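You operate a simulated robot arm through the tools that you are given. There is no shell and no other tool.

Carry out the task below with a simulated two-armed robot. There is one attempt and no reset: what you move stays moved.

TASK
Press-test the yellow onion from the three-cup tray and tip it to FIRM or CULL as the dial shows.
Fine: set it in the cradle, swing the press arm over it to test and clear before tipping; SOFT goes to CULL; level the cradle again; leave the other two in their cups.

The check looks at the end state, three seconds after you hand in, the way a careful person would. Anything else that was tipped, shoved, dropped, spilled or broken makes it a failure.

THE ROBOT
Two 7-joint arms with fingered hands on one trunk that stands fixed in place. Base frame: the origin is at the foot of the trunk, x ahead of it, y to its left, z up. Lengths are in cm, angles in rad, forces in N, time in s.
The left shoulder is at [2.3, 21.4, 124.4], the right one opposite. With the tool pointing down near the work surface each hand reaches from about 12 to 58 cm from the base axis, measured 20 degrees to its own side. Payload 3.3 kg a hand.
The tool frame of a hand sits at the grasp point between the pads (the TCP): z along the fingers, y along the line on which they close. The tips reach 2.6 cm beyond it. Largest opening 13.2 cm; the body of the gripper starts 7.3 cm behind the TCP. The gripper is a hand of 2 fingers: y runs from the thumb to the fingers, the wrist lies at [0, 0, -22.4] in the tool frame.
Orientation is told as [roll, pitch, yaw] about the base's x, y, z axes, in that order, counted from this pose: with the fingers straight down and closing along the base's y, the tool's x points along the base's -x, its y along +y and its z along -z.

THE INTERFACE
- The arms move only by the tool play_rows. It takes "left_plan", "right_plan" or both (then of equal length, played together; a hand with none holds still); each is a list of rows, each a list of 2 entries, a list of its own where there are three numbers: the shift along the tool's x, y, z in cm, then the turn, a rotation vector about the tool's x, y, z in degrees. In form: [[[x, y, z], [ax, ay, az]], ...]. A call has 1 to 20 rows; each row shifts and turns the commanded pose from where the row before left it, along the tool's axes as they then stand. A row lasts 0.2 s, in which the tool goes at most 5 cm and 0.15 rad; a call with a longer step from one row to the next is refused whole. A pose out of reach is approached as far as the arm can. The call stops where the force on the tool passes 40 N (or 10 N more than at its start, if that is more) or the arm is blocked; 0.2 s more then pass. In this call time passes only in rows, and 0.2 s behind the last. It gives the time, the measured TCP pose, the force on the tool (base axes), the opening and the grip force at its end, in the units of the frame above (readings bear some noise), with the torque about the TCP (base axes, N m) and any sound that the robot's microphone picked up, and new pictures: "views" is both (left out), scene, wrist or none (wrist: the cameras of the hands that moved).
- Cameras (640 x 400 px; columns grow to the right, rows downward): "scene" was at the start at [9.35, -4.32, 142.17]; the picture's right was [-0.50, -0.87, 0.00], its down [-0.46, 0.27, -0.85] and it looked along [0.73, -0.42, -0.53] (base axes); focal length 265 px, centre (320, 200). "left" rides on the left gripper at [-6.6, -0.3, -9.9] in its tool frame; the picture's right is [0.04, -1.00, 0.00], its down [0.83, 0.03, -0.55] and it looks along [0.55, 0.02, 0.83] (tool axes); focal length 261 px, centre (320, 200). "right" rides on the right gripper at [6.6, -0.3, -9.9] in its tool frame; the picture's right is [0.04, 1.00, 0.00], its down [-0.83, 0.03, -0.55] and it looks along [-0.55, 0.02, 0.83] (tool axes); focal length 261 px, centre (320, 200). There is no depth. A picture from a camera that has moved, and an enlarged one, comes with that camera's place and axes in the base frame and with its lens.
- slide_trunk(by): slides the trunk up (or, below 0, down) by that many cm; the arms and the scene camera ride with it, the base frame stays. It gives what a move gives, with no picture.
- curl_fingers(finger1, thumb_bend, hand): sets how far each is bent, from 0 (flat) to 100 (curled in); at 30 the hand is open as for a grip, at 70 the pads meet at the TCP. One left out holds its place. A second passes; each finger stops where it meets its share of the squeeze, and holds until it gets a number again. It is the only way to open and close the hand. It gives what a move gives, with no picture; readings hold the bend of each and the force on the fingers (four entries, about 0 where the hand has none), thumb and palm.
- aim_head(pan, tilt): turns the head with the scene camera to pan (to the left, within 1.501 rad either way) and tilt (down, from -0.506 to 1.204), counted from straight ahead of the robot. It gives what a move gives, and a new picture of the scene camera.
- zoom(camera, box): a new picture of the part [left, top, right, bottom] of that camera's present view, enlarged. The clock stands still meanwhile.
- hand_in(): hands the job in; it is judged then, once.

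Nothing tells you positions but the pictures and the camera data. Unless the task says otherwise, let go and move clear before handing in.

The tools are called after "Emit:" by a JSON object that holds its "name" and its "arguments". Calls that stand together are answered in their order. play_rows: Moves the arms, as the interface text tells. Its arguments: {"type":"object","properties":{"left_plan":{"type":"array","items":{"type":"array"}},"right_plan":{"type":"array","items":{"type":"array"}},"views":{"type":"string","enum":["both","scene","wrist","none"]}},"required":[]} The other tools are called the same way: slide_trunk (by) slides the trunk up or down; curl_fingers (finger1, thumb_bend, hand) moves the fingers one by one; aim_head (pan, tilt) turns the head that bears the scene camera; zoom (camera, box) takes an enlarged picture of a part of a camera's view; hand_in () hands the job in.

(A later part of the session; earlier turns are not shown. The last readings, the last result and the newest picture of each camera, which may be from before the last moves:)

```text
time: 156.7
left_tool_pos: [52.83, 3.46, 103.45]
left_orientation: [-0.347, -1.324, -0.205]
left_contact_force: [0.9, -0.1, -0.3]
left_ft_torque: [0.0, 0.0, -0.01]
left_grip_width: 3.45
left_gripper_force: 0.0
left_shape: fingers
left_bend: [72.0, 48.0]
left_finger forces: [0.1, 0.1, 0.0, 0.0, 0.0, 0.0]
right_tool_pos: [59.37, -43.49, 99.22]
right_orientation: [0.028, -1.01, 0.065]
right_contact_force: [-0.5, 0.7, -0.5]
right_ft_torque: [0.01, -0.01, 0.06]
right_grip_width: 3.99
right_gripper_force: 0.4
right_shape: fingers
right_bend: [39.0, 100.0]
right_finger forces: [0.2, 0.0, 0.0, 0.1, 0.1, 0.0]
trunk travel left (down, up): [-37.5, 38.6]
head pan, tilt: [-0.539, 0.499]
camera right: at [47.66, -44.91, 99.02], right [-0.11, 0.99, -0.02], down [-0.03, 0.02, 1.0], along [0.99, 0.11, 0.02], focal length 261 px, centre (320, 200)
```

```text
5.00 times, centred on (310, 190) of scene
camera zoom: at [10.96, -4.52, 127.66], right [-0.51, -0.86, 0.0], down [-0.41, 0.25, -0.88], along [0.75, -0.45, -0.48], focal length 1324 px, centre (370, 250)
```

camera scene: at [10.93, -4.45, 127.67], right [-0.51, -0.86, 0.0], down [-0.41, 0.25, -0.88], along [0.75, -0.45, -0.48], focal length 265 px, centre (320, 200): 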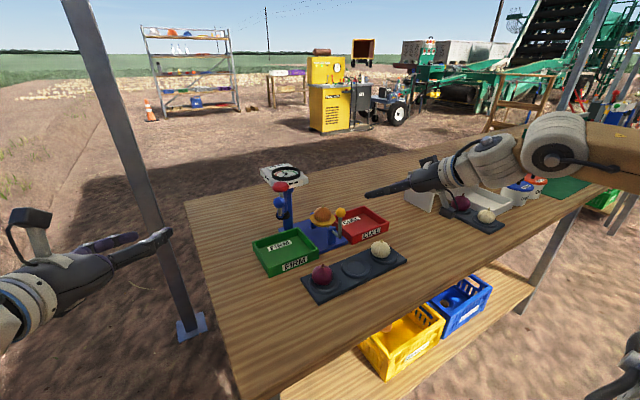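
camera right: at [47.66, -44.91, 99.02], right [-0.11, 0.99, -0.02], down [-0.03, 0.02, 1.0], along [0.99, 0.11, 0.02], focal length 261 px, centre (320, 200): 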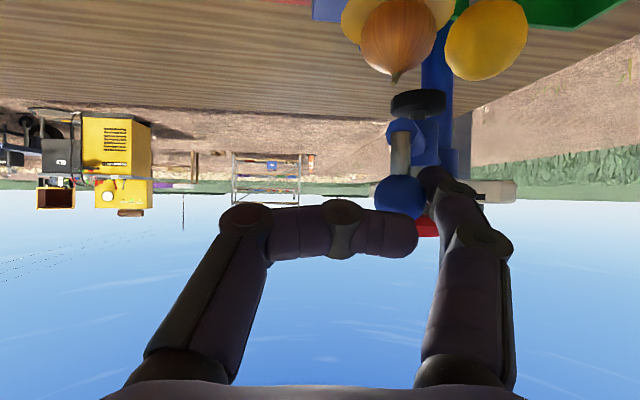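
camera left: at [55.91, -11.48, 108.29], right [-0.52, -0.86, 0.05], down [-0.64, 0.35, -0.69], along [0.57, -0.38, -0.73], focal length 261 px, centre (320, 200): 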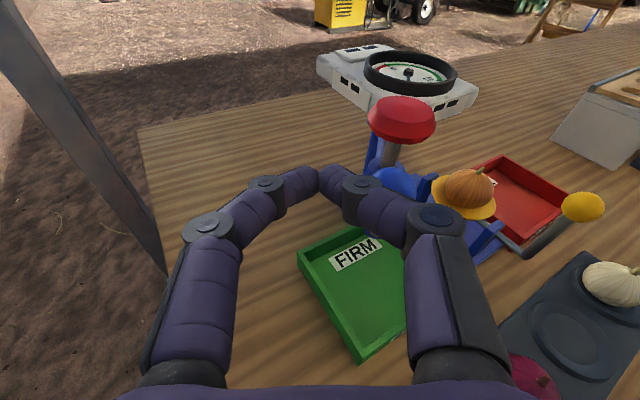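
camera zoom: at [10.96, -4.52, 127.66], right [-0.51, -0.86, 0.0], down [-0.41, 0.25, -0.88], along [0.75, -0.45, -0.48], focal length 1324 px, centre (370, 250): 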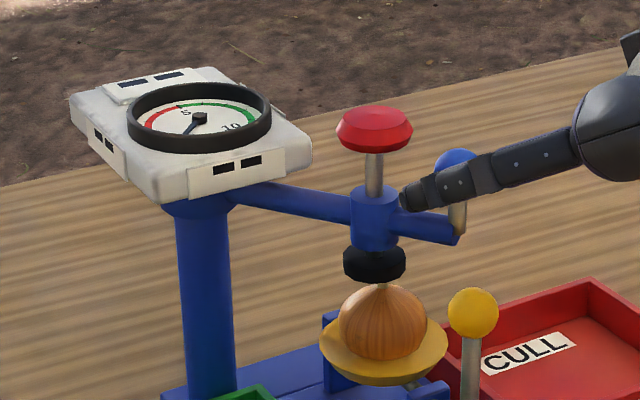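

Nearly centred; it needs about 1 cm more. I'm nudging further.

Emit:
{"name": "play_rows", "arguments": {"right_plan": [[[-0.15, -0.5, 0.2], [0, 0, 0]], [[-0.15, -0.5, 0.2], [0, 0, 0]]], "views": "wrist"}}

Emit:
{"name": "zoom", "arguments": {"camera": "scene", "box": [260, 150, 360, 230]}}

Emit:
{"name": "zoom", "arguments": {"camera": "right", "box": [320, 0, 560, 250]}}

```text
time: 157.3
left_tool_pos: [52.72, 3.5, 103.38]
left_orientation: [-0.347, -1.325, -0.206]
left_contact_force: [0.2, 0.0, 0.6]
left_ft_torque: [0.02, 0.0, 0.01]
left_grip_width: 3.43
left_gripper_force: 0.1
left_shape: fingers
left_bend: [72.0, 48.0]
left_finger forces: [0.0, 0.1, 0.1, 0.0, 0.0, 0.0]
right_tool_pos: [59.93, -44.45, 99.31]
right_orientation: [0.026, -1.011, 0.07]
right_contact_force: [-0.2, -0.1, 0.1]
right_ft_torque: [-0.01, -0.06, -0.01]
right_grip_width: 3.97
right_gripper_force: 0.1
right_shape: fingers
right_bend: [39.0, 100.0]
right_finger forces: [0.0, 0.0, 0.0, 0.1, 0.0, 0.1]
trunk travel left (down, up): [-37.5, 38.6]
head pan, tilt: [-0.539, 0.499]
camera right: at [48.23, -45.8, 99.05], right [-0.11, 0.99, -0.02], down [-0.03, 0.02, 1.0], along [0.99, 0.11, 0.03], focal length 261 px, centre (320, 200)
```

right: 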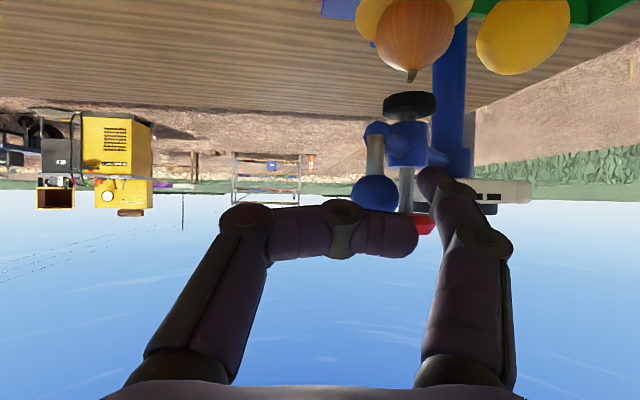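

```text
5.00 times, centred on (310, 190) of scene
camera zoom: at [10.96, -4.51, 127.66], right [-0.51, -0.86, 0.0], down [-0.41, 0.25, -0.88], along [0.75, -0.45, -0.48], focal length 1324 px, centre (370, 250)
```

zoom: 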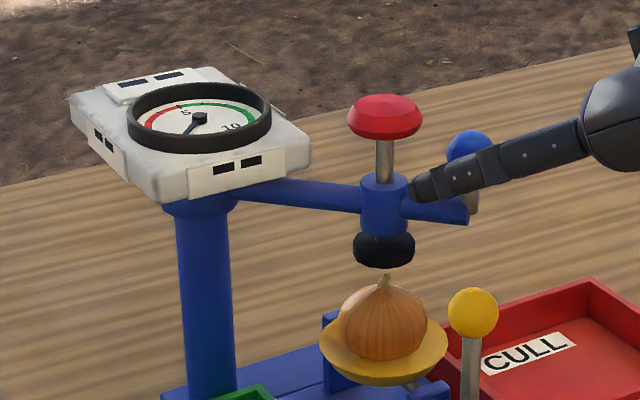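

```text
1.60 times, centred on (440, 125) of right
camera zoom: at [48.23, -45.8, 99.05], right [-0.11, 0.99, -0.02], down [-0.03, 0.02, 1.0], along [0.99, 0.11, 0.03], focal length 417 px, centre (128, 320)
```

zoom: 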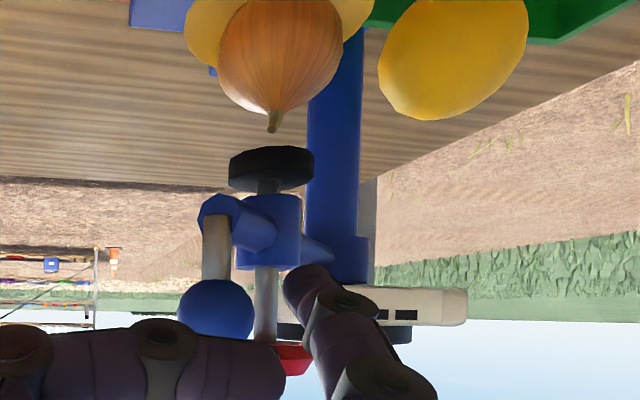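

The pad is now centred over the onion from both views, and the dial still reads 0, so the red knob has to be pressed. I'll lift the right hand clear, raise the trunk a little, close the fingers and steepen the tool to press the knob from above.

Emit:
{"name": "play_rows", "arguments": {"right_plan": [[[-0.2, 0.3, -0.5], [0, 0, 0]], [[-1.7, 0, -1.06], [0, 0, 0]], [[-1.7, 0, -1.06], [0, 0, 0]], [[-1.7, 0, -1.06], [0, 0, 0]]], "views": "none"}}

Emit:
{"name": "slide_trunk", "arguments": {"by": 8}}

Emit:
{"name": "curl_fingers", "arguments": {"hand": "right", "finger1": 71, "thumb_bend": 71}}

Emit:
{"name": "zoom", "arguments": {"camera": "scene", "box": [240, 150, 400, 270]}}

```text
time: 158.3
left_tool_pos: [52.86, 3.46, 103.41]
left_orientation: [-0.346, -1.325, -0.204]
left_contact_force: [0.0, -0.4, -1.0]
left_ft_torque: [-0.01, 0.01, 0.01]
left_grip_width: 3.46
left_gripper_force: 0.0
left_shape: fingers
left_bend: [72.0, 48.0]
left_finger forces: [0.0, 0.0, 0.0, 0.0, 0.0, 0.0]
right_tool_pos: [59.64, -44.22, 105.79]
right_orientation: [0.027, -1.011, 0.066]
right_contact_force: [0.6, 0.1, -0.3]
right_ft_torque: [0.02, 0.01, 0.0]
right_grip_width: 3.99
right_gripper_force: 0.1
right_shape: fingers
right_bend: [39.0, 100.0]
right_finger forces: [0.1, 0.0, 0.0, 0.1, 0.1, 0.1]
trunk travel left (down, up): [-37.5, 38.6]
head pan, tilt: [-0.539, 0.499]
```

```text
time: 159.5
left_tool_pos: [52.87, 3.59, 111.48]
left_orientation: [-0.346, -1.324, -0.206]
left_contact_force: [-0.2, 0.4, 0.1]
left_ft_torque: [0.03, 0.01, 0.02]
left_grip_width: 3.46
left_gripper_force: 0.0
left_shape: fingers
left_bend: [72.0, 48.0]
left_finger forces: [0.0, 0.0, 0.1, 0.0, 0.1, 0.1]
right_tool_pos: [59.68, -44.14, 113.73]
right_orientation: [0.027, -1.009, 0.069]
right_contact_force: [-0.5, -0.9, -0.1]
right_ft_torque: [-0.04, 0.02, -0.01]
right_grip_width: 3.98
right_gripper_force: 0.0
right_shape: fingers
right_bend: [39.0, 100.0]
right_finger forces: [0.0, 0.0, 0.0, 0.0, 0.0, 0.0]
trunk travel left (down, up): [-45.5, 30.6]
head pan, tilt: [-0.539, 0.499]
```

```text
time: 160.5
left_tool_pos: [52.79, 3.56, 111.48]
left_orientation: [-0.347, -1.325, -0.207]
left_contact_force: [0.2, 0.8, 0.2]
left_ft_torque: [-0.01, 0.02, 0.0]
left_grip_width: 3.46
left_gripper_force: 0.1
left_shape: fingers
left_bend: [72.0, 48.0]
left_finger forces: [0.0, 0.1, 0.0, 0.0, 0.1, 0.0]
right_tool_pos: [59.64, -44.22, 113.77]
right_orientation: [0.027, -1.01, 0.068]
right_contact_force: [-0.8, -0.6, 0.8]
right_ft_torque: [0.03, -0.03, -0.02]
right_grip_width: 0.01
right_gripper_force: 0.1
right_shape: fingers
right_bend: [70.0, 71.0]
right_finger forces: [0.0, 0.0, 0.1, 0.0, 0.1, 0.0]
trunk travel left (down, up): [-45.5, 30.6]
head pan, tilt: [-0.539, 0.499]
```

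```text
3.33 times, centred on (320, 210) of scene
camera zoom: at [9.96, -4.51, 135.71], right [-0.51, -0.86, 0.0], down [-0.41, 0.25, -0.88], along [0.75, -0.45, -0.48], focal length 883 px, centre (320, 167)
```

zoom: 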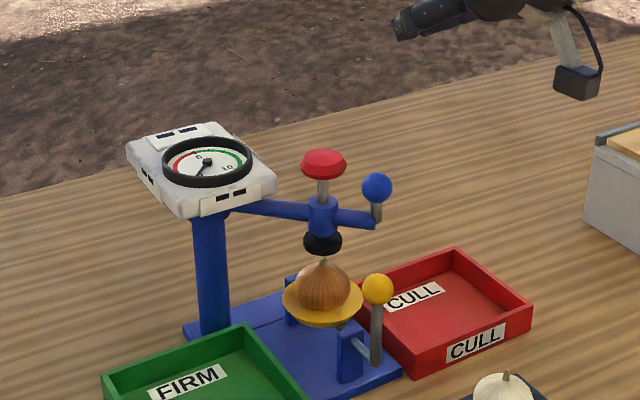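

The arm stayed put, with the pad right over the onion and the red knob at about [65.5, -38.05, 101]. I'm steepening the tool and moving above the knob.

Emit:
{"name": "play_rows", "arguments": {"right_plan": [[[0, 0, 0], [0, 6, 0]], [[0, 0, 0], [0, 6, 0]], [[0, 0, 0], [0, 6, 0]], [[0.23, 1.93, 2.77], [0, 0, 0]], [[0.23, 1.93, 2.77], [0, 0, 0]], [[0.23, 1.93, 2.77], [0, 0, 0]]], "views": "wrist"}}

Emit:
{"name": "zoom", "arguments": {"camera": "scene", "box": [240, 150, 400, 270]}}

```text
time: 161.9
left_tool_pos: [52.96, 3.55, 111.43]
left_orientation: [-0.348, -1.324, -0.203]
left_contact_force: [0.3, -0.7, 0.4]
left_ft_torque: [-0.01, 0.01, -0.02]
left_grip_width: 3.46
left_gripper_force: 0.1
left_shape: fingers
left_bend: [72.0, 48.0]
left_finger forces: [0.0, 0.0, 0.0, 0.0, 0.1, 0.2]
right_tool_pos: [63.88, -37.85, 106.86]
right_orientation: [0.019, -0.693, 0.079]
right_contact_force: [-0.4, -0.1, -0.3]
right_ft_torque: [-0.01, 0.03, 0.01]
right_grip_width: 0.02
right_gripper_force: 0.1
right_shape: fingers
right_bend: [70.0, 71.0]
right_finger forces: [0.1, 0.0, 0.0, 0.0, 0.0, 0.0]
trunk travel left (down, up): [-45.5, 30.6]
head pan, tilt: [-0.539, 0.499]
camera right: at [52.68, -39.31, 110.27], right [-0.12, 0.99, -0.01], down [0.28, 0.05, 0.96], along [0.95, 0.11, -0.29], focal length 261 px, centre (320, 200)
```

right: 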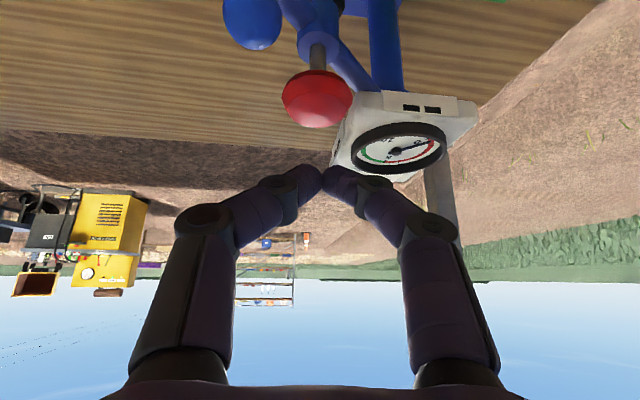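

```text
3.33 times, centred on (320, 210) of scene
camera zoom: at [10.04, -4.52, 135.7], right [-0.51, -0.86, 0.0], down [-0.41, 0.25, -0.88], along [0.75, -0.45, -0.48], focal length 883 px, centre (320, 167)
```

zoom: 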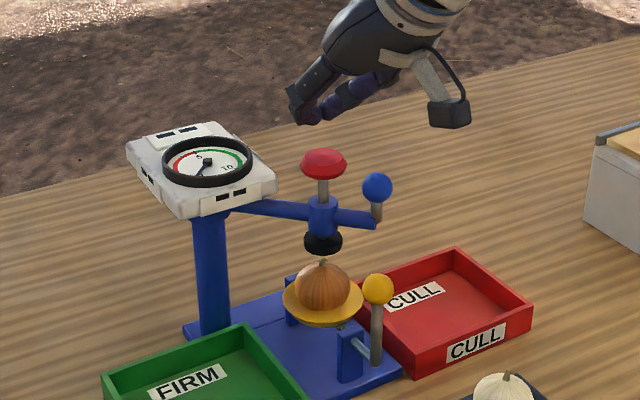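

Emit:
{"name": "play_rows", "arguments": {"right_plan": [[[0.86, -0.19, 0.78], [0, 0, 0]], [[0.86, -0.19, 0.78], [0, 0, 0]]], "views": "wrist"}}

Emit:
{"name": "zoom", "arguments": {"camera": "scene", "box": [270, 160, 370, 235]}}

```text
time: 162.5
left_tool_pos: [52.87, 3.48, 111.57]
left_orientation: [-0.347, -1.326, -0.206]
left_contact_force: [0.4, 0.4, -0.2]
left_ft_torque: [0.0, 0.01, 0.02]
left_grip_width: 3.47
left_gripper_force: 0.0
left_shape: fingers
left_bend: [72.0, 48.0]
left_finger forces: [0.1, 0.1, 0.0, 0.0, 0.0, 0.0]
right_tool_pos: [63.56, -38.37, 104.67]
right_orientation: [0.019, -0.695, 0.079]
right_contact_force: [-0.1, 0.0, -0.6]
right_ft_torque: [0.01, 0.01, -0.02]
right_grip_width: 0.0
right_gripper_force: 0.0
right_shape: fingers
right_bend: [70.0, 71.0]
right_finger forces: [0.0, 0.0, 0.0, 0.0, 0.0, 0.1]
trunk travel left (down, up): [-45.5, 30.6]
head pan, tilt: [-0.539, 0.499]
camera right: at [52.34, -39.7, 108.05], right [-0.12, 0.99, -0.01], down [0.28, 0.05, 0.96], along [0.95, 0.11, -0.28], focal length 261 px, centre (320, 200)
```

right: 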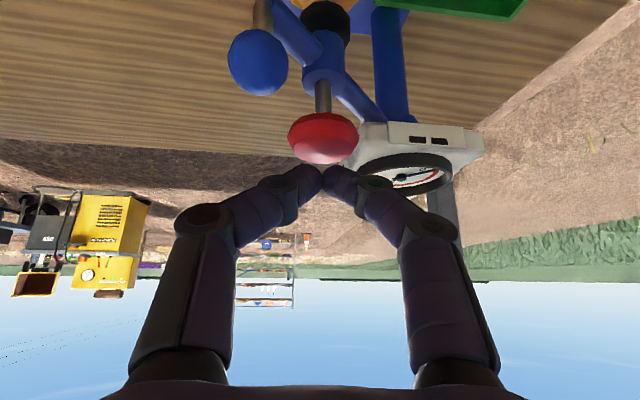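

```text
5.33 times, centred on (320, 198) of scene
camera zoom: at [9.95, -4.52, 135.71], right [-0.51, -0.86, 0.0], down [-0.41, 0.25, -0.88], along [0.75, -0.45, -0.48], focal length 1412 px, centre (320, 213)
```

zoom: 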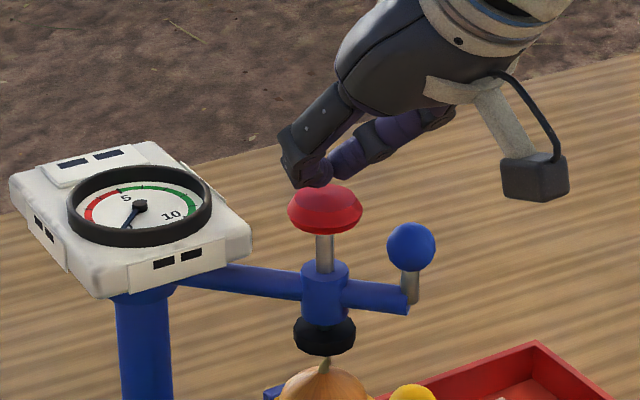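

The fingertips are just above the knob. I'm pressing down slowly.

Emit:
{"name": "play_rows", "arguments": {"right_plan": [[[0.32, 0, 0.385], [0, 0, 0]], [[0.32, 0, 0.385], [0, 0, 0]]], "views": "none"}}

Emit:
{"name": "zoom", "arguments": {"camera": "scene", "box": [270, 160, 370, 235]}}

```text
time: 163.1
left_tool_pos: [52.89, 3.51, 111.5]
left_orientation: [-0.349, -1.325, -0.204]
left_contact_force: [-0.8, 1.2, 0.0]
left_ft_torque: [-0.01, 0.03, 0.0]
left_grip_width: 3.46
left_gripper_force: 0.1
left_shape: fingers
left_bend: [72.0, 48.0]
left_finger forces: [0.1, 0.1, 0.1, 0.1, 0.0, 0.2]
right_tool_pos: [63.67, -38.23, 103.74]
right_orientation: [0.018, -0.698, 0.079]
right_contact_force: [-1.2, -0.4, -0.4]
right_ft_torque: [-0.01, -0.01, 0.01]
right_grip_width: 0.01
right_gripper_force: 0.4
right_shape: fingers
right_bend: [70.0, 71.0]
right_finger forces: [0.0, 0.0, 0.0, 0.0, 1.3, 0.0]
trunk travel left (down, up): [-45.5, 30.6]
head pan, tilt: [-0.539, 0.499]
```

```text
5.33 times, centred on (320, 198) of scene
camera zoom: at [9.96, -4.5, 135.71], right [-0.51, -0.86, 0.0], down [-0.41, 0.25, -0.88], along [0.75, -0.45, -0.48], focal length 1412 px, centre (320, 213)
```

zoom: 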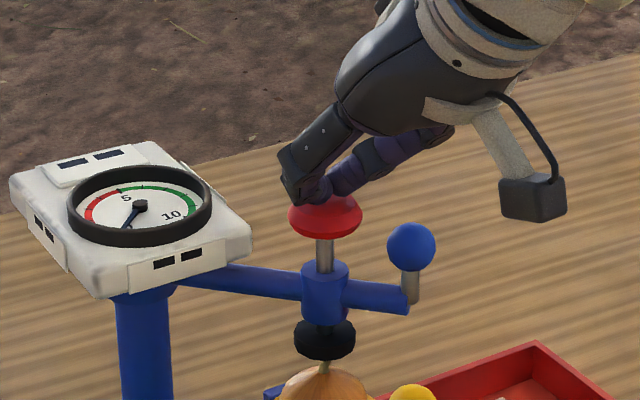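

Contact with the knob, and the plunger starts to move. Continuing down.

Emit:
{"name": "play_rows", "arguments": {"right_plan": [[[0.26, 0, 0.31], [0, 0, 0]], [[0.26, 0, 0.31], [0, 0, 0]]], "views": "none"}}

Emit:
{"name": "zoom", "arguments": {"camera": "scene", "box": [270, 160, 370, 235]}}

```text
time: 163.7
left_tool_pos: [52.84, 3.54, 111.41]
left_orientation: [-0.347, -1.325, -0.205]
left_contact_force: [0.9, -0.9, -0.7]
left_ft_torque: [0.03, -0.01, 0.01]
left_grip_width: 3.44
left_gripper_force: 0.1
left_shape: fingers
left_bend: [72.0, 48.0]
left_finger forces: [0.1, 0.1, 0.0, 0.1, 0.0, 0.0]
right_tool_pos: [63.64, -38.2, 102.96]
right_orientation: [0.018, -0.696, 0.078]
right_contact_force: [-0.3, -0.1, 1.4]
right_ft_torque: [-0.02, -0.01, 0.03]
right_grip_width: 0.0
right_gripper_force: 1.6
right_shape: fingers
right_bend: [70.0, 71.0]
right_finger forces: [0.0, 0.0, 0.1, 0.0, 1.6, 0.0]
trunk travel left (down, up): [-45.5, 30.6]
head pan, tilt: [-0.539, 0.499]
```

```text
5.33 times, centred on (320, 198) of scene
camera zoom: at [9.95, -4.51, 135.71], right [-0.51, -0.86, 0.0], down [-0.41, 0.25, -0.88], along [0.75, -0.45, -0.48], focal length 1412 px, centre (320, 213)
```

zoom: 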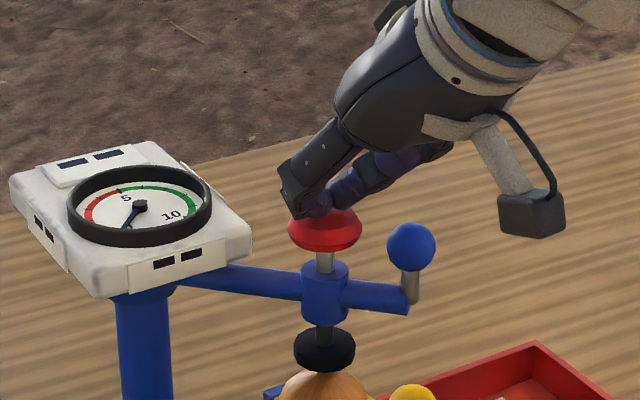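

Emit:
{"name": "play_rows", "arguments": {"right_plan": [[[0.2, 0, 0.24], [0, 0, 0]]], "views": "none"}}

Emit:
{"name": "zoom", "arguments": {"camera": "scene", "box": [270, 160, 370, 235]}}

Emit:
{"name": "zoom", "arguments": {"camera": "scene", "box": [275, 180, 365, 250]}}

```text
time: 164.1
left_tool_pos: [52.91, 3.55, 111.49]
left_orientation: [-0.349, -1.325, -0.203]
left_contact_force: [0.5, -0.7, -0.2]
left_ft_torque: [0.03, 0.04, 0.03]
left_grip_width: 3.46
left_gripper_force: 0.1
left_shape: fingers
left_bend: [72.0, 48.0]
left_finger forces: [0.0, 0.1, 0.1, 0.1, 0.0, 0.0]
right_tool_pos: [63.65, -38.16, 102.53]
right_orientation: [0.019, -0.698, 0.08]
right_contact_force: [0.4, 0.4, 0.8]
right_ft_torque: [-0.05, -0.03, -0.02]
right_grip_width: 0.01
right_gripper_force: 0.7
right_shape: fingers
right_bend: [70.0, 71.0]
right_finger forces: [0.0, 0.0, 0.0, 0.0, 1.7, 0.0]
trunk travel left (down, up): [-45.5, 30.6]
head pan, tilt: [-0.539, 0.499]
```

```text
5.33 times, centred on (320, 198) of scene
camera zoom: at [9.96, -4.5, 135.71], right [-0.51, -0.86, 0.0], down [-0.41, 0.25, -0.88], along [0.75, -0.45, -0.48], focal length 1412 px, centre (320, 213)
```

zoom: 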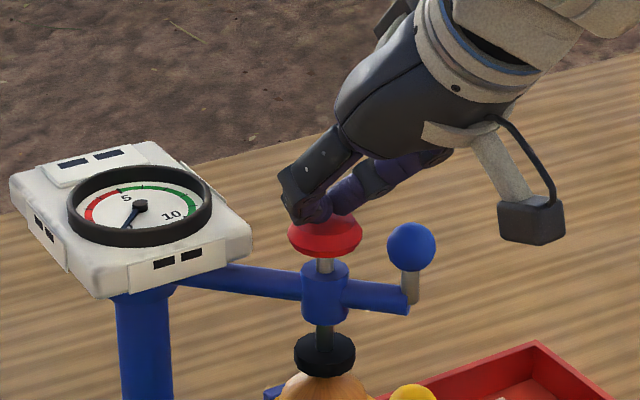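

```text
5.71 times, centred on (320, 215) of scene
camera zoom: at [9.96, -4.5, 135.71], right [-0.51, -0.86, 0.0], down [-0.41, 0.25, -0.88], along [0.75, -0.45, -0.48], focal length 1513 px, centre (320, 114)
```

zoom: 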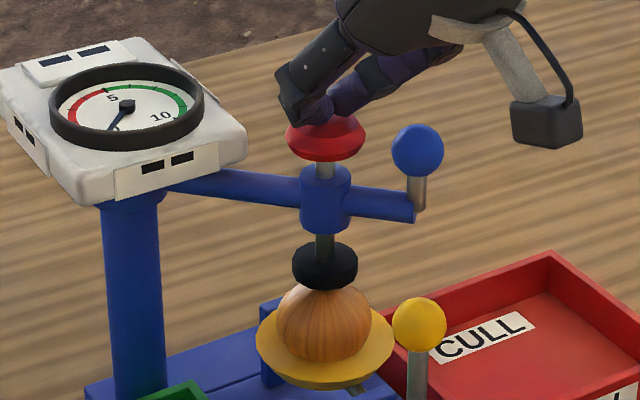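

The pad has come down onto the top of the onion. I'll press a bit more and watch the dial.

Emit:
{"name": "play_rows", "arguments": {"right_plan": [[[0.2, 0, 0.24], [0, 0, 0]]], "views": "none"}}

Emit:
{"name": "zoom", "arguments": {"camera": "scene", "box": [275, 180, 365, 250]}}

```text
time: 164.5
left_tool_pos: [52.79, 3.61, 111.47]
left_orientation: [-0.346, -1.324, -0.206]
left_contact_force: [-0.1, 0.6, 0.7]
left_ft_torque: [0.02, -0.03, 0.0]
left_grip_width: 3.45
left_gripper_force: 0.1
left_shape: fingers
left_bend: [72.0, 48.0]
left_finger forces: [0.0, 0.0, 0.1, 0.0, 0.0, 0.0]
right_tool_pos: [63.53, -38.2, 102.29]
right_orientation: [0.02, -0.699, 0.079]
right_contact_force: [0.5, -0.3, 2.9]
right_ft_torque: [-0.01, -0.02, 0.0]
right_grip_width: 0.0
right_gripper_force: 1.3
right_shape: fingers
right_bend: [70.0, 71.0]
right_finger forces: [0.0, 0.0, 0.0, 0.0, 3.0, 0.0]
trunk travel left (down, up): [-45.5, 30.6]
head pan, tilt: [-0.539, 0.499]
```

```text
5.71 times, centred on (320, 215) of scene
camera zoom: at [9.93, -4.5, 135.72], right [-0.51, -0.86, 0.0], down [-0.41, 0.25, -0.88], along [0.75, -0.45, -0.48], focal length 1513 px, centre (320, 114)
```

zoom: 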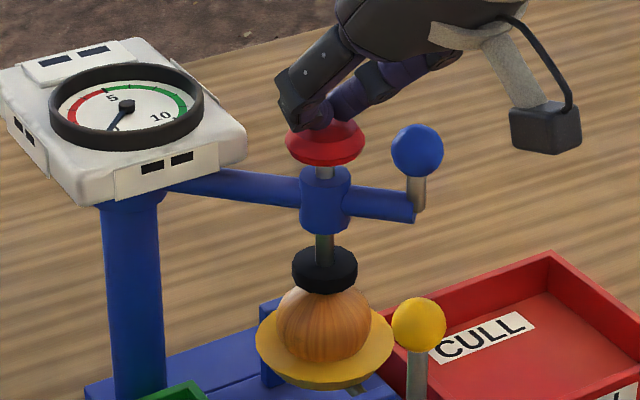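

Emit:
{"name": "play_rows", "arguments": {"right_plan": [[[0.2, 0, 0.24], [0, 0, 0]]], "views": "none"}}

Emit:
{"name": "zoom", "arguments": {"camera": "scene", "box": [275, 180, 365, 250]}}

```text
time: 164.9
left_tool_pos: [52.59, 3.48, 111.59]
left_orientation: [-0.348, -1.325, -0.204]
left_contact_force: [-0.2, 0.1, -0.2]
left_ft_torque: [0.01, 0.0, -0.01]
left_grip_width: 3.44
left_gripper_force: 0.0
left_shape: fingers
left_bend: [72.0, 48.0]
left_finger forces: [0.1, 0.0, 0.0, 0.0, 0.0, 0.0]
right_tool_pos: [63.58, -38.29, 102.29]
right_orientation: [0.019, -0.704, 0.08]
right_contact_force: [-0.5, -1.6, 13.5]
right_ft_torque: [-0.09, -0.15, -0.02]
right_grip_width: 0.01
right_gripper_force: 6.9
right_shape: fingers
right_bend: [71.0, 71.0]
right_finger forces: [3.5, 0.0, 0.0, 0.0, 11.5, 0.0]
trunk travel left (down, up): [-45.5, 30.6]
head pan, tilt: [-0.539, 0.499]
```

```text
5.71 times, centred on (320, 215) of scene
camera zoom: at [9.81, -4.46, 135.74], right [-0.51, -0.86, 0.0], down [-0.41, 0.25, -0.88], along [0.75, -0.45, -0.48], focal length 1513 px, centre (320, 114)
```

zoom: 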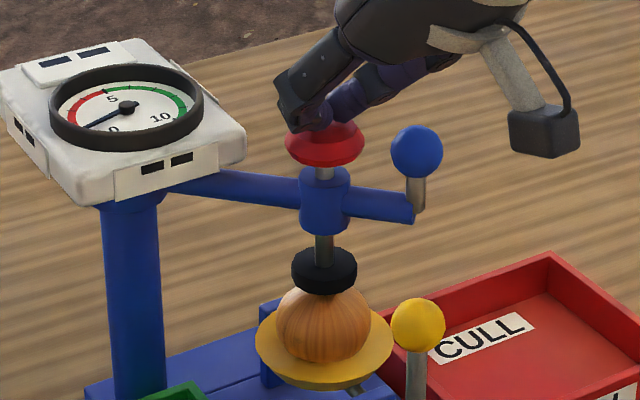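

The needle is moving now. Let me look closely at the dial and press further.

Emit:
{"name": "zoom", "arguments": {"camera": "scene", "box": [272, 185, 312, 215]}}

Emit:
{"name": "play_rows", "arguments": {"right_plan": [[[0.15, 0, 0.2], [0, 0, 0]]], "views": "none"}}

Emit:
{"name": "zoom", "arguments": {"camera": "scene", "box": [272, 185, 312, 215]}}

Emit:
{"name": "zoom", "arguments": {"camera": "scene", "box": [275, 180, 365, 250]}}

```text
13.33 times, centred on (292, 200) of scene
camera zoom: at [9.81, -4.46, 135.74], right [-0.51, -0.86, 0.0], down [-0.41, 0.25, -0.88], along [0.75, -0.45, -0.48], focal length 3530 px, centre (693, 200)
```

zoom: 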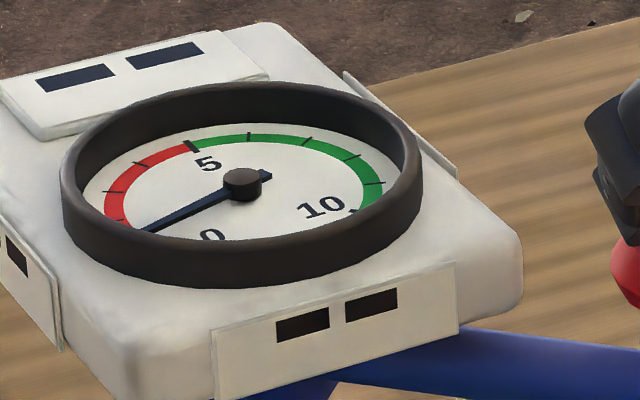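

```text
time: 165.3
left_tool_pos: [52.56, 3.66, 111.61]
left_orientation: [-0.346, -1.325, -0.205]
left_contact_force: [-0.4, -0.5, 0.1]
left_ft_torque: [-0.01, 0.01, 0.02]
left_grip_width: 3.41
left_gripper_force: 0.1
left_shape: fingers
left_bend: [72.0, 48.0]
left_finger forces: [0.0, 0.0, 0.0, 0.0, 0.1, 0.0]
right_tool_pos: [63.71, -38.18, 102.37]
right_orientation: [0.017, -0.706, 0.079]
right_contact_force: [-0.4, -5.3, 26.0]
right_ft_torque: [-0.19, -0.38, -0.1]
right_grip_width: 0.0
right_gripper_force: 13.7
right_shape: fingers
right_bend: [71.0, 71.0]
right_finger forces: [6.1, 0.1, 0.0, 0.1, 21.9, 0.0]
trunk travel left (down, up): [-45.5, 30.6]
head pan, tilt: [-0.539, 0.499]
```

```text
13.33 times, centred on (292, 200) of scene
camera zoom: at [9.69, -4.41, 135.77], right [-0.51, -0.86, 0.0], down [-0.41, 0.25, -0.88], along [0.75, -0.45, -0.48], focal length 3530 px, centre (693, 200)
```

zoom: 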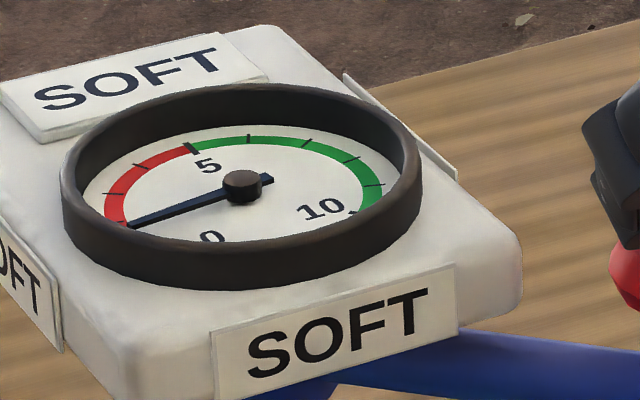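

```text
5.71 times, centred on (320, 215) of scene
camera zoom: at [9.69, -4.41, 135.77], right [-0.51, -0.86, 0.0], down [-0.41, 0.25, -0.88], along [0.75, -0.45, -0.48], focal length 1513 px, centre (320, 114)
```

zoom: 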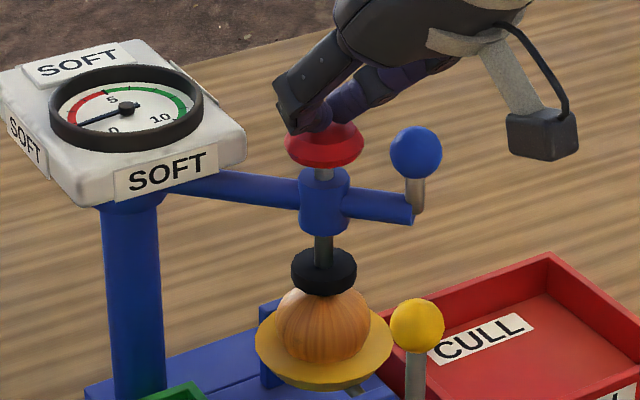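

The test result reads SOFT on every face of the head, with the needle in the red. So it goes to CULL. I'll release the knob gently and lift away.

Emit:
{"name": "play_rows", "arguments": {"right_plan": [[[-0.2, 0, -0.24], [0, 0, 0]], [[-0.32, 0, -0.385], [0, 0, 0]], [[-0.64, 0, -0.77], [0, 0, 0]], [[-0.96, 0, -1.15], [0, 0, 0]], [[-1.28, 0, -1.54], [0, 0, 0]]], "views": "wrist"}}

Emit:
{"name": "zoom", "arguments": {"camera": "scene", "box": [250, 170, 400, 270]}}

Emit:
{"name": "zoom", "arguments": {"camera": "scene", "box": [272, 185, 312, 215]}}

```text
time: 166.5
left_tool_pos: [52.83, 3.52, 111.47]
left_orientation: [-0.347, -1.326, -0.205]
left_contact_force: [-0.2, 0.1, 0.0]
left_ft_torque: [-0.02, 0.02, -0.01]
left_grip_width: 3.43
left_gripper_force: 0.2
left_shape: fingers
left_bend: [72.0, 48.0]
left_finger forces: [0.0, 0.0, 0.0, 0.0, 0.0, 0.0]
right_tool_pos: [63.51, -38.32, 106.96]
right_orientation: [0.018, -0.694, 0.079]
right_contact_force: [0.7, 0.4, -0.1]
right_ft_torque: [0.02, 0.01, -0.01]
right_grip_width: 0.02
right_gripper_force: 0.1
right_shape: fingers
right_bend: [71.0, 71.0]
right_finger forces: [0.1, 0.0, 0.0, 0.1, 0.0, 0.0]
trunk travel left (down, up): [-45.5, 30.6]
head pan, tilt: [-0.539, 0.499]
camera right: at [52.28, -39.76, 110.35], right [-0.12, 0.99, -0.01], down [0.28, 0.05, 0.96], along [0.95, 0.11, -0.29], focal length 261 px, centre (320, 200)
```

right: 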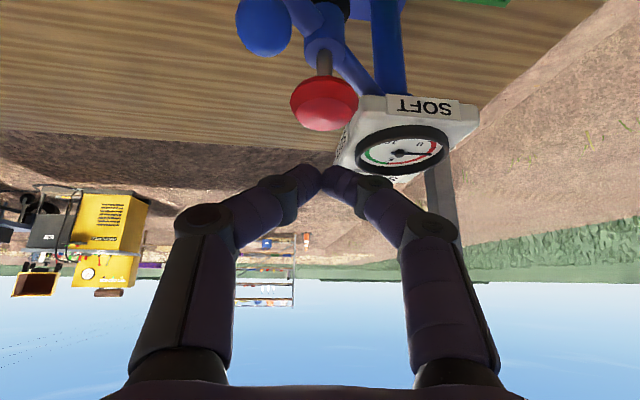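

```text
4.00 times, centred on (325, 220) of scene
camera zoom: at [9.93, -4.49, 135.71], right [-0.51, -0.86, 0.0], down [-0.41, 0.25, -0.88], along [0.75, -0.45, -0.48], focal length 1059 px, centre (300, 120)
```

zoom: 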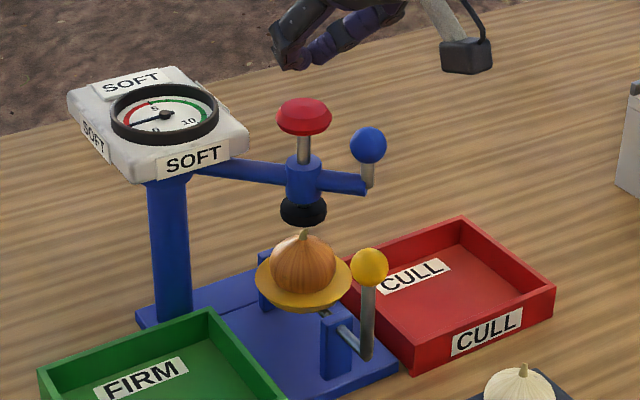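

```text
13.33 times, centred on (292, 200) of scene
camera zoom: at [9.93, -4.49, 135.71], right [-0.51, -0.86, 0.0], down [-0.41, 0.25, -0.88], along [0.75, -0.45, -0.48], focal length 3530 px, centre (693, 200)
```

zoom: 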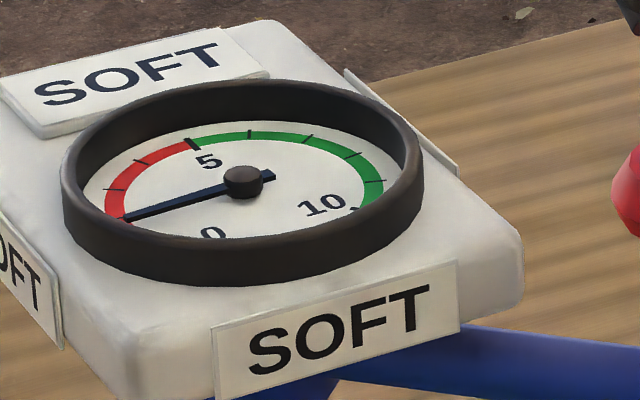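

The SOFT reading is latched and the plunger has sprung back. Now to swing the press arm clear: I'll use the outer side of the straightened left finger, from the right of the blue ball (now at about [62.2, -41.4, 98.9]), to push it back to the left.

Emit:
{"name": "play_rows", "arguments": {"right_plan": [[[0, 0, 0], [0, -6, 0]], [[0, 0, 0], [0, -6, 0]], [[0, 0, 0], [0, -6, 0]], [[0.86, -2.95, -1.37], [0, 0, 0]], [[0.86, -2.95, -1.37], [0, 0, 0]], [[0.86, -2.95, -1.37], [0, 0, 0]], [[0.86, -2.95, -1.37], [0, 0, 0]]], "views": "none"}}

Emit:
{"name": "curl_fingers", "arguments": {"hand": "right", "finger1": 36, "thumb_bend": 100}}

Emit:
{"name": "play_rows", "arguments": {"right_plan": [[[2.12, 0, 1.33], [0, 0, 0]], [[2.12, 0, 1.33], [0, 0, 0]], [[2.12, 0, 1.33], [0, 0, 0]]], "views": "both"}}

Emit:
{"name": "zoom", "arguments": {"camera": "scene", "box": [250, 150, 420, 270]}}

```text
time: 168.1
left_tool_pos: [52.78, 3.48, 111.43]
left_orientation: [-0.345, -1.324, -0.207]
left_contact_force: [0.0, -0.2, -0.1]
left_ft_torque: [0.01, 0.0, 0.0]
left_grip_width: 3.44
left_gripper_force: 0.1
left_shape: fingers
left_bend: [72.0, 48.0]
left_finger forces: [0.0, 0.0, 0.1, 0.0, 0.1, 0.1]
right_tool_pos: [58.2, -50.8, 106.77]
right_orientation: [0.03, -1.012, 0.069]
right_contact_force: [0.7, -0.2, -0.2]
right_ft_torque: [0.0, 0.01, 0.01]
right_grip_width: 0.01
right_gripper_force: 0.1
right_shape: fingers
right_bend: [71.0, 71.0]
right_finger forces: [0.1, 0.0, 0.0, 0.0, 0.0, 0.0]
trunk travel left (down, up): [-45.5, 30.6]
head pan, tilt: [-0.539, 0.499]
```

```text
time: 169.1
left_tool_pos: [52.89, 3.55, 111.65]
left_orientation: [-0.348, -1.324, -0.205]
left_contact_force: [-0.5, -0.1, -0.2]
left_ft_torque: [-0.01, -0.01, 0.01]
left_grip_width: 3.46
left_gripper_force: 0.1
left_shape: fingers
left_bend: [72.0, 48.0]
left_finger forces: [0.1, 0.1, 0.0, 0.0, 0.0, 0.0]
right_tool_pos: [58.22, -50.74, 106.89]
right_orientation: [0.027, -1.012, 0.069]
right_contact_force: [0.3, 0.1, 0.4]
right_ft_torque: [0.03, -0.02, -0.04]
right_grip_width: 4.19
right_gripper_force: 0.1
right_shape: fingers
right_bend: [36.0, 100.0]
right_finger forces: [0.0, 0.0, 0.0, 0.0, 0.0, 0.1]
trunk travel left (down, up): [-45.5, 30.6]
head pan, tilt: [-0.539, 0.499]
```

```text
time: 169.9
left_tool_pos: [52.87, 3.55, 111.48]
left_orientation: [-0.347, -1.326, -0.205]
left_contact_force: [0.7, -0.4, 0.0]
left_ft_torque: [0.03, -0.01, 0.03]
left_grip_width: 3.46
left_gripper_force: 0.0
left_shape: fingers
left_bend: [72.0, 48.0]
left_finger forces: [0.1, 0.0, 0.0, 0.0, 0.0, 0.1]
right_tool_pos: [58.16, -50.67, 99.32]
right_orientation: [0.03, -1.009, 0.068]
right_contact_force: [-0.9, 0.5, -0.2]
right_ft_torque: [0.0, -0.02, 0.0]
right_grip_width: 4.19
right_gripper_force: 0.1
right_shape: fingers
right_bend: [36.0, 100.0]
right_finger forces: [0.0, 0.1, 0.1, 0.0, 0.0, 0.0]
trunk travel left (down, up): [-45.5, 30.6]
head pan, tilt: [-0.539, 0.499]
camera scene: at [9.98, -4.54, 135.71], right [-0.51, -0.86, 0.0], down [-0.41, 0.25, -0.88], along [0.75, -0.45, -0.48], focal length 265 px, centre (320, 200)
camera right: at [46.46, -52.02, 99.05], right [-0.11, 0.99, -0.02], down [-0.03, 0.02, 1.0], along [0.99, 0.11, 0.03], focal length 261 px, centre (320, 200)
```

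scene: 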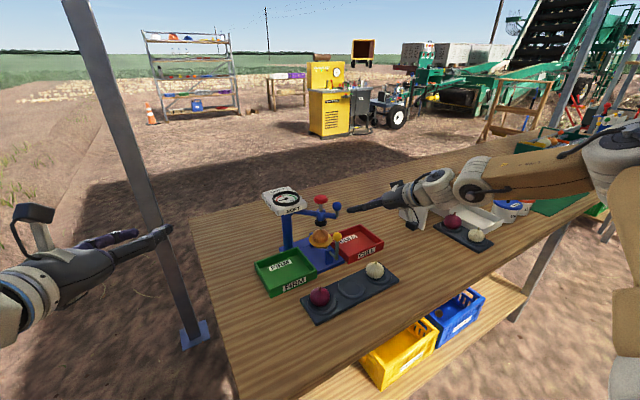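
right: 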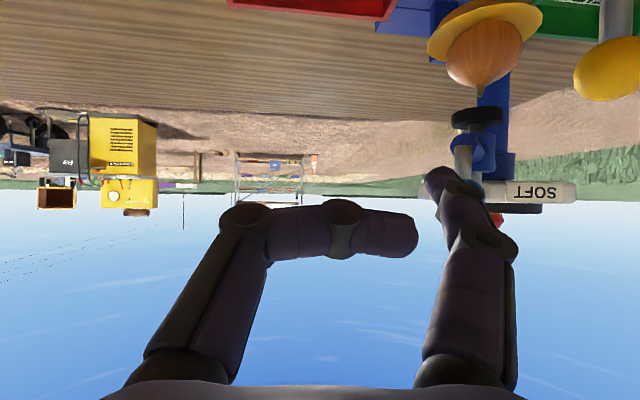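

```text
3.33 times, centred on (335, 210) of scene
camera zoom: at [9.98, -4.54, 135.71], right [-0.51, -0.86, 0.0], down [-0.41, 0.25, -0.88], along [0.75, -0.45, -0.48], focal length 883 px, centre (270, 167)
```

zoom: 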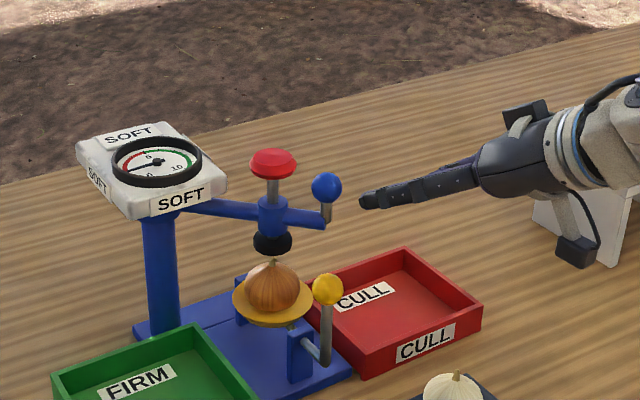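

Emit:
{"name": "play_rows", "arguments": {"right_plan": [[[-1.05, -0.2, 1.6], [0, 0, 0]], [[-1.05, -0.2, 1.6], [0, 0, 0]]], "views": "wrist"}}

Emit:
{"name": "zoom", "arguments": {"camera": "scene", "box": [270, 150, 390, 240]}}

```text
time: 170.5
left_tool_pos: [52.86, 3.5, 111.55]
left_orientation: [-0.348, -1.323, -0.204]
left_contact_force: [-0.4, -0.5, 0.0]
left_ft_torque: [-0.02, -0.01, 0.01]
left_grip_width: 3.45
left_gripper_force: 0.0
left_shape: fingers
left_bend: [72.0, 48.0]
left_finger forces: [0.1, 0.0, 0.0, 0.1, 0.1, 0.0]
right_tool_pos: [62.02, -50.64, 99.49]
right_orientation: [0.029, -1.01, 0.066]
right_contact_force: [-1.4, -0.1, -0.2]
right_ft_torque: [-0.01, -0.01, 0.0]
right_grip_width: 4.18
right_gripper_force: 0.1
right_shape: fingers
right_bend: [36.0, 100.0]
right_finger forces: [0.0, 0.0, 0.0, 0.0, 0.1, 0.1]
trunk travel left (down, up): [-45.5, 30.6]
head pan, tilt: [-0.539, 0.499]
camera right: at [50.35, -52.07, 99.17], right [-0.11, 0.99, -0.02], down [-0.03, 0.02, 1.0], along [0.99, 0.11, 0.02], focal length 261 px, centre (320, 200)
```

right: 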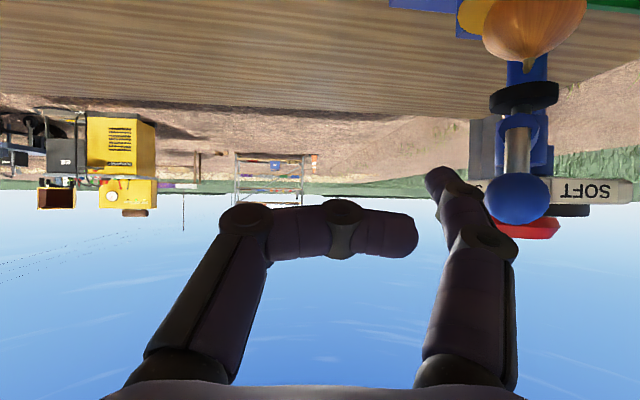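

```text
4.44 times, centred on (330, 195) of scene
camera zoom: at [9.98, -4.51, 135.71], right [-0.51, -0.86, 0.0], down [-0.41, 0.25, -0.88], along [0.75, -0.45, -0.48], focal length 1177 px, centre (276, 222)
```

zoom: 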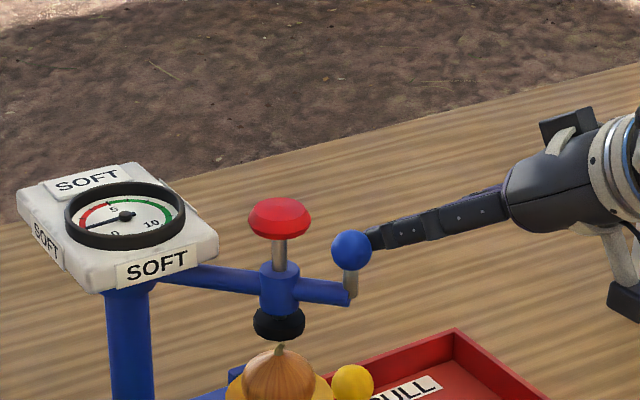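

The ball is now just left of the finger's outer side. I'm pushing it back left along the arc.

Emit:
{"name": "play_rows", "arguments": {"right_plan": [[[0, 0.5, 0], [0, 0, 0]], [[0.44, 1.04, -0.7], [0, 0, 0]], [[0.37, 1.13, -0.58], [0, 0, 0]], [[0.37, 1.13, -0.58], [0, 0, 0]], [[0.25, 1.23, -0.41], [0, 0, 0]], [[0.25, 1.23, -0.41], [0, 0, 0]]], "views": "wrist"}}

Emit:
{"name": "zoom", "arguments": {"camera": "scene", "box": [250, 150, 410, 270]}}

```text
time: 171.9
left_tool_pos: [52.72, 3.62, 111.53]
left_orientation: [-0.347, -1.325, -0.204]
left_contact_force: [-0.2, 0.7, -0.1]
left_ft_torque: [0.01, 0.05, -0.02]
left_grip_width: 3.49
left_gripper_force: 0.0
left_shape: fingers
left_bend: [72.0, 48.0]
left_finger forces: [0.0, 0.0, 0.0, 0.0, 0.0, 0.0]
right_tool_pos: [58.33, -44.75, 99.42]
right_orientation: [0.027, -1.011, 0.068]
right_contact_force: [-0.6, -0.3, 0.2]
right_ft_torque: [-0.03, 0.01, 0.02]
right_grip_width: 4.15
right_gripper_force: 0.1
right_shape: fingers
right_bend: [36.0, 100.0]
right_finger forces: [0.1, 0.0, 0.0, 0.1, 0.1, 0.1]
trunk travel left (down, up): [-45.5, 30.6]
head pan, tilt: [-0.539, 0.499]
camera right: at [46.57, -46.08, 99.24], right [-0.11, 0.99, -0.02], down [-0.03, 0.02, 1.0], along [0.99, 0.11, 0.03], focal length 261 px, centre (320, 200)
```

right: 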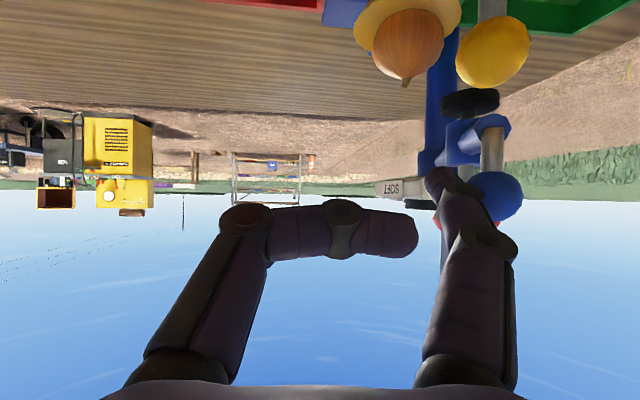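

```text
3.33 times, centred on (330, 210) of scene
camera zoom: at [9.95, -4.5, 135.71], right [-0.51, -0.86, 0.0], down [-0.41, 0.25, -0.88], along [0.75, -0.45, -0.48], focal length 883 px, centre (287, 167)
```

zoom: 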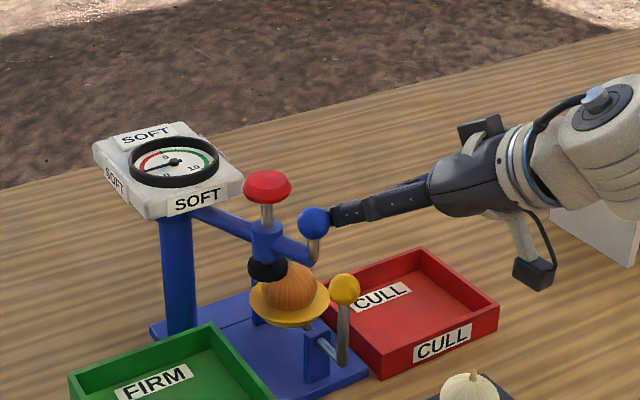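

Emit:
{"name": "play_rows", "arguments": {"right_plan": [[[0.14, 1.3, -0.22], [0, 0, 0]], [[0.14, 1.3, -0.22], [0, 0, 0]], [[0.02, 1.32, -0.02], [0, 0, 0]], [[0.02, 1.32, -0.02], [0, 0, 0]], [[-0.11, 1.31, 0.17], [0, 0, 0]], [[-0.11, 1.31, 0.17], [0, 0, 0]], [[-0.23, 1.25, 0.36], [0, 0, 0]], [[-0.23, 1.25, 0.36], [0, 0, 0]]], "views": "wrist"}}

Emit:
{"name": "zoom", "arguments": {"camera": "scene", "box": [240, 150, 400, 270]}}

```text
time: 173.7
left_tool_pos: [52.83, 3.67, 111.36]
left_orientation: [-0.349, -1.326, -0.205]
left_contact_force: [-0.1, -0.7, 0.1]
left_ft_torque: [-0.02, 0.01, 0.03]
left_grip_width: 3.43
left_gripper_force: 0.1
left_shape: fingers
left_bend: [72.0, 48.0]
left_finger forces: [0.1, 0.0, 0.0, 0.0, 0.0, 0.0]
right_tool_pos: [58.04, -34.2, 99.7]
right_orientation: [0.03, -1.011, 0.067]
right_contact_force: [0.3, -0.2, -1.7]
right_ft_torque: [-0.03, -0.04, -0.02]
right_grip_width: 4.15
right_gripper_force: 0.0
right_shape: fingers
right_bend: [36.0, 100.0]
right_finger forces: [0.0, 0.0, 0.1, 0.0, 0.0, 0.1]
trunk travel left (down, up): [-45.5, 30.6]
head pan, tilt: [-0.539, 0.499]
camera right: at [46.36, -35.62, 99.39], right [-0.11, 0.99, -0.02], down [-0.03, 0.02, 1.0], along [0.99, 0.11, 0.03], focal length 261 px, centre (320, 200)
```

right: 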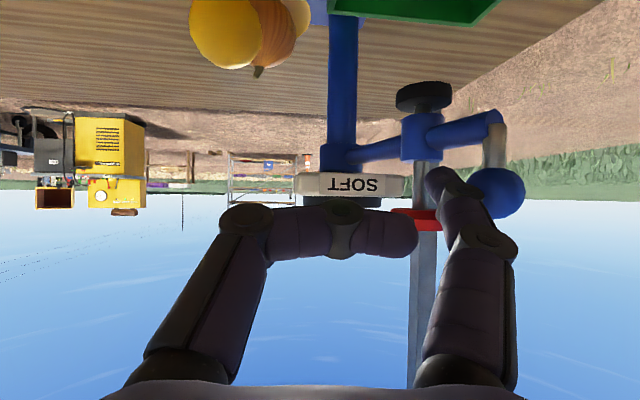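

```text
3.33 times, centred on (320, 210) of scene
camera zoom: at [9.97, -4.49, 135.71], right [-0.51, -0.86, 0.0], down [-0.41, 0.25, -0.88], along [0.75, -0.45, -0.48], focal length 883 px, centre (320, 167)
```

zoom: 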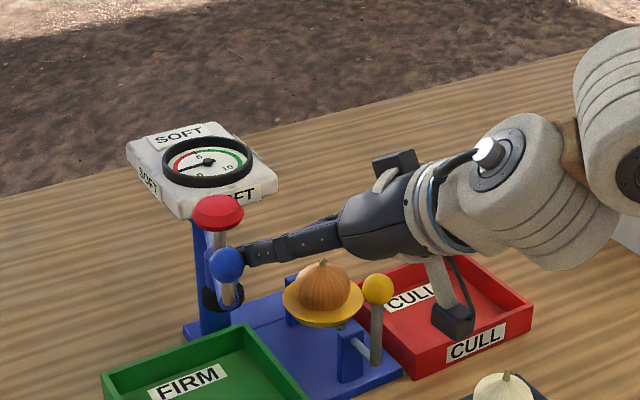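

Emit:
{"name": "play_rows", "arguments": {"right_plan": [[[-0.1, 1.15, 0.15], [0, 0, 0]], [[-0.15, 1.15, 0.2], [0, 0, 0]], [[-0.2, 1.1, 0.3], [0, 0, 0]]], "views": "wrist"}}

Emit:
{"name": "zoom", "arguments": {"camera": "scene", "box": [240, 150, 400, 270]}}

```text
time: 174.5
left_tool_pos: [52.73, 3.5, 111.55]
left_orientation: [-0.349, -1.325, -0.206]
left_contact_force: [1.1, -0.5, -0.1]
left_ft_torque: [0.03, 0.0, 0.02]
left_grip_width: 3.44
left_gripper_force: 0.0
left_shape: fingers
left_bend: [72.0, 48.0]
left_finger forces: [0.0, 0.1, 0.0, 0.0, 0.0, 0.0]
right_tool_pos: [58.67, -30.74, 99.73]
right_orientation: [0.029, -1.011, 0.069]
right_contact_force: [-0.2, 0.4, -0.1]
right_ft_torque: [-0.02, -0.01, 0.0]
right_grip_width: 4.16
right_gripper_force: 0.0
right_shape: fingers
right_bend: [36.0, 100.0]
right_finger forces: [0.0, 0.0, 0.0, 0.0, 0.0, 0.0]
trunk travel left (down, up): [-45.5, 30.6]
head pan, tilt: [-0.539, 0.499]
camera right: at [46.83, -32.21, 99.46], right [-0.11, 0.99, -0.02], down [-0.03, 0.02, 1.0], along [0.99, 0.11, 0.03], focal length 261 px, centre (320, 200)
```

right: 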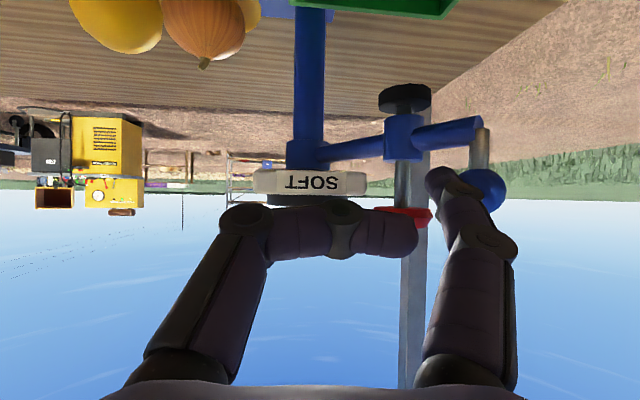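

```text
3.33 times, centred on (320, 210) of scene
camera zoom: at [9.97, -4.48, 135.71], right [-0.51, -0.86, 0.0], down [-0.41, 0.25, -0.88], along [0.75, -0.45, -0.48], focal length 883 px, centre (320, 167)
```

zoom: 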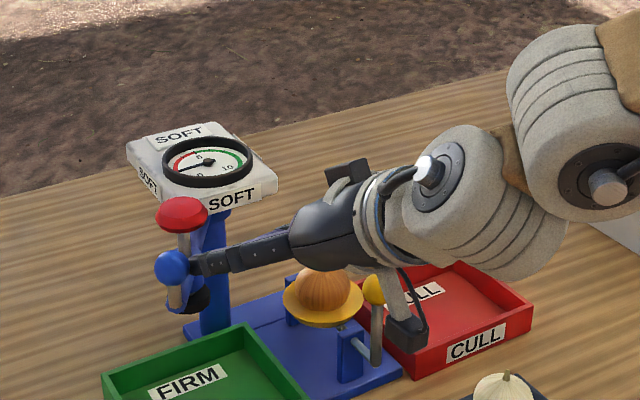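

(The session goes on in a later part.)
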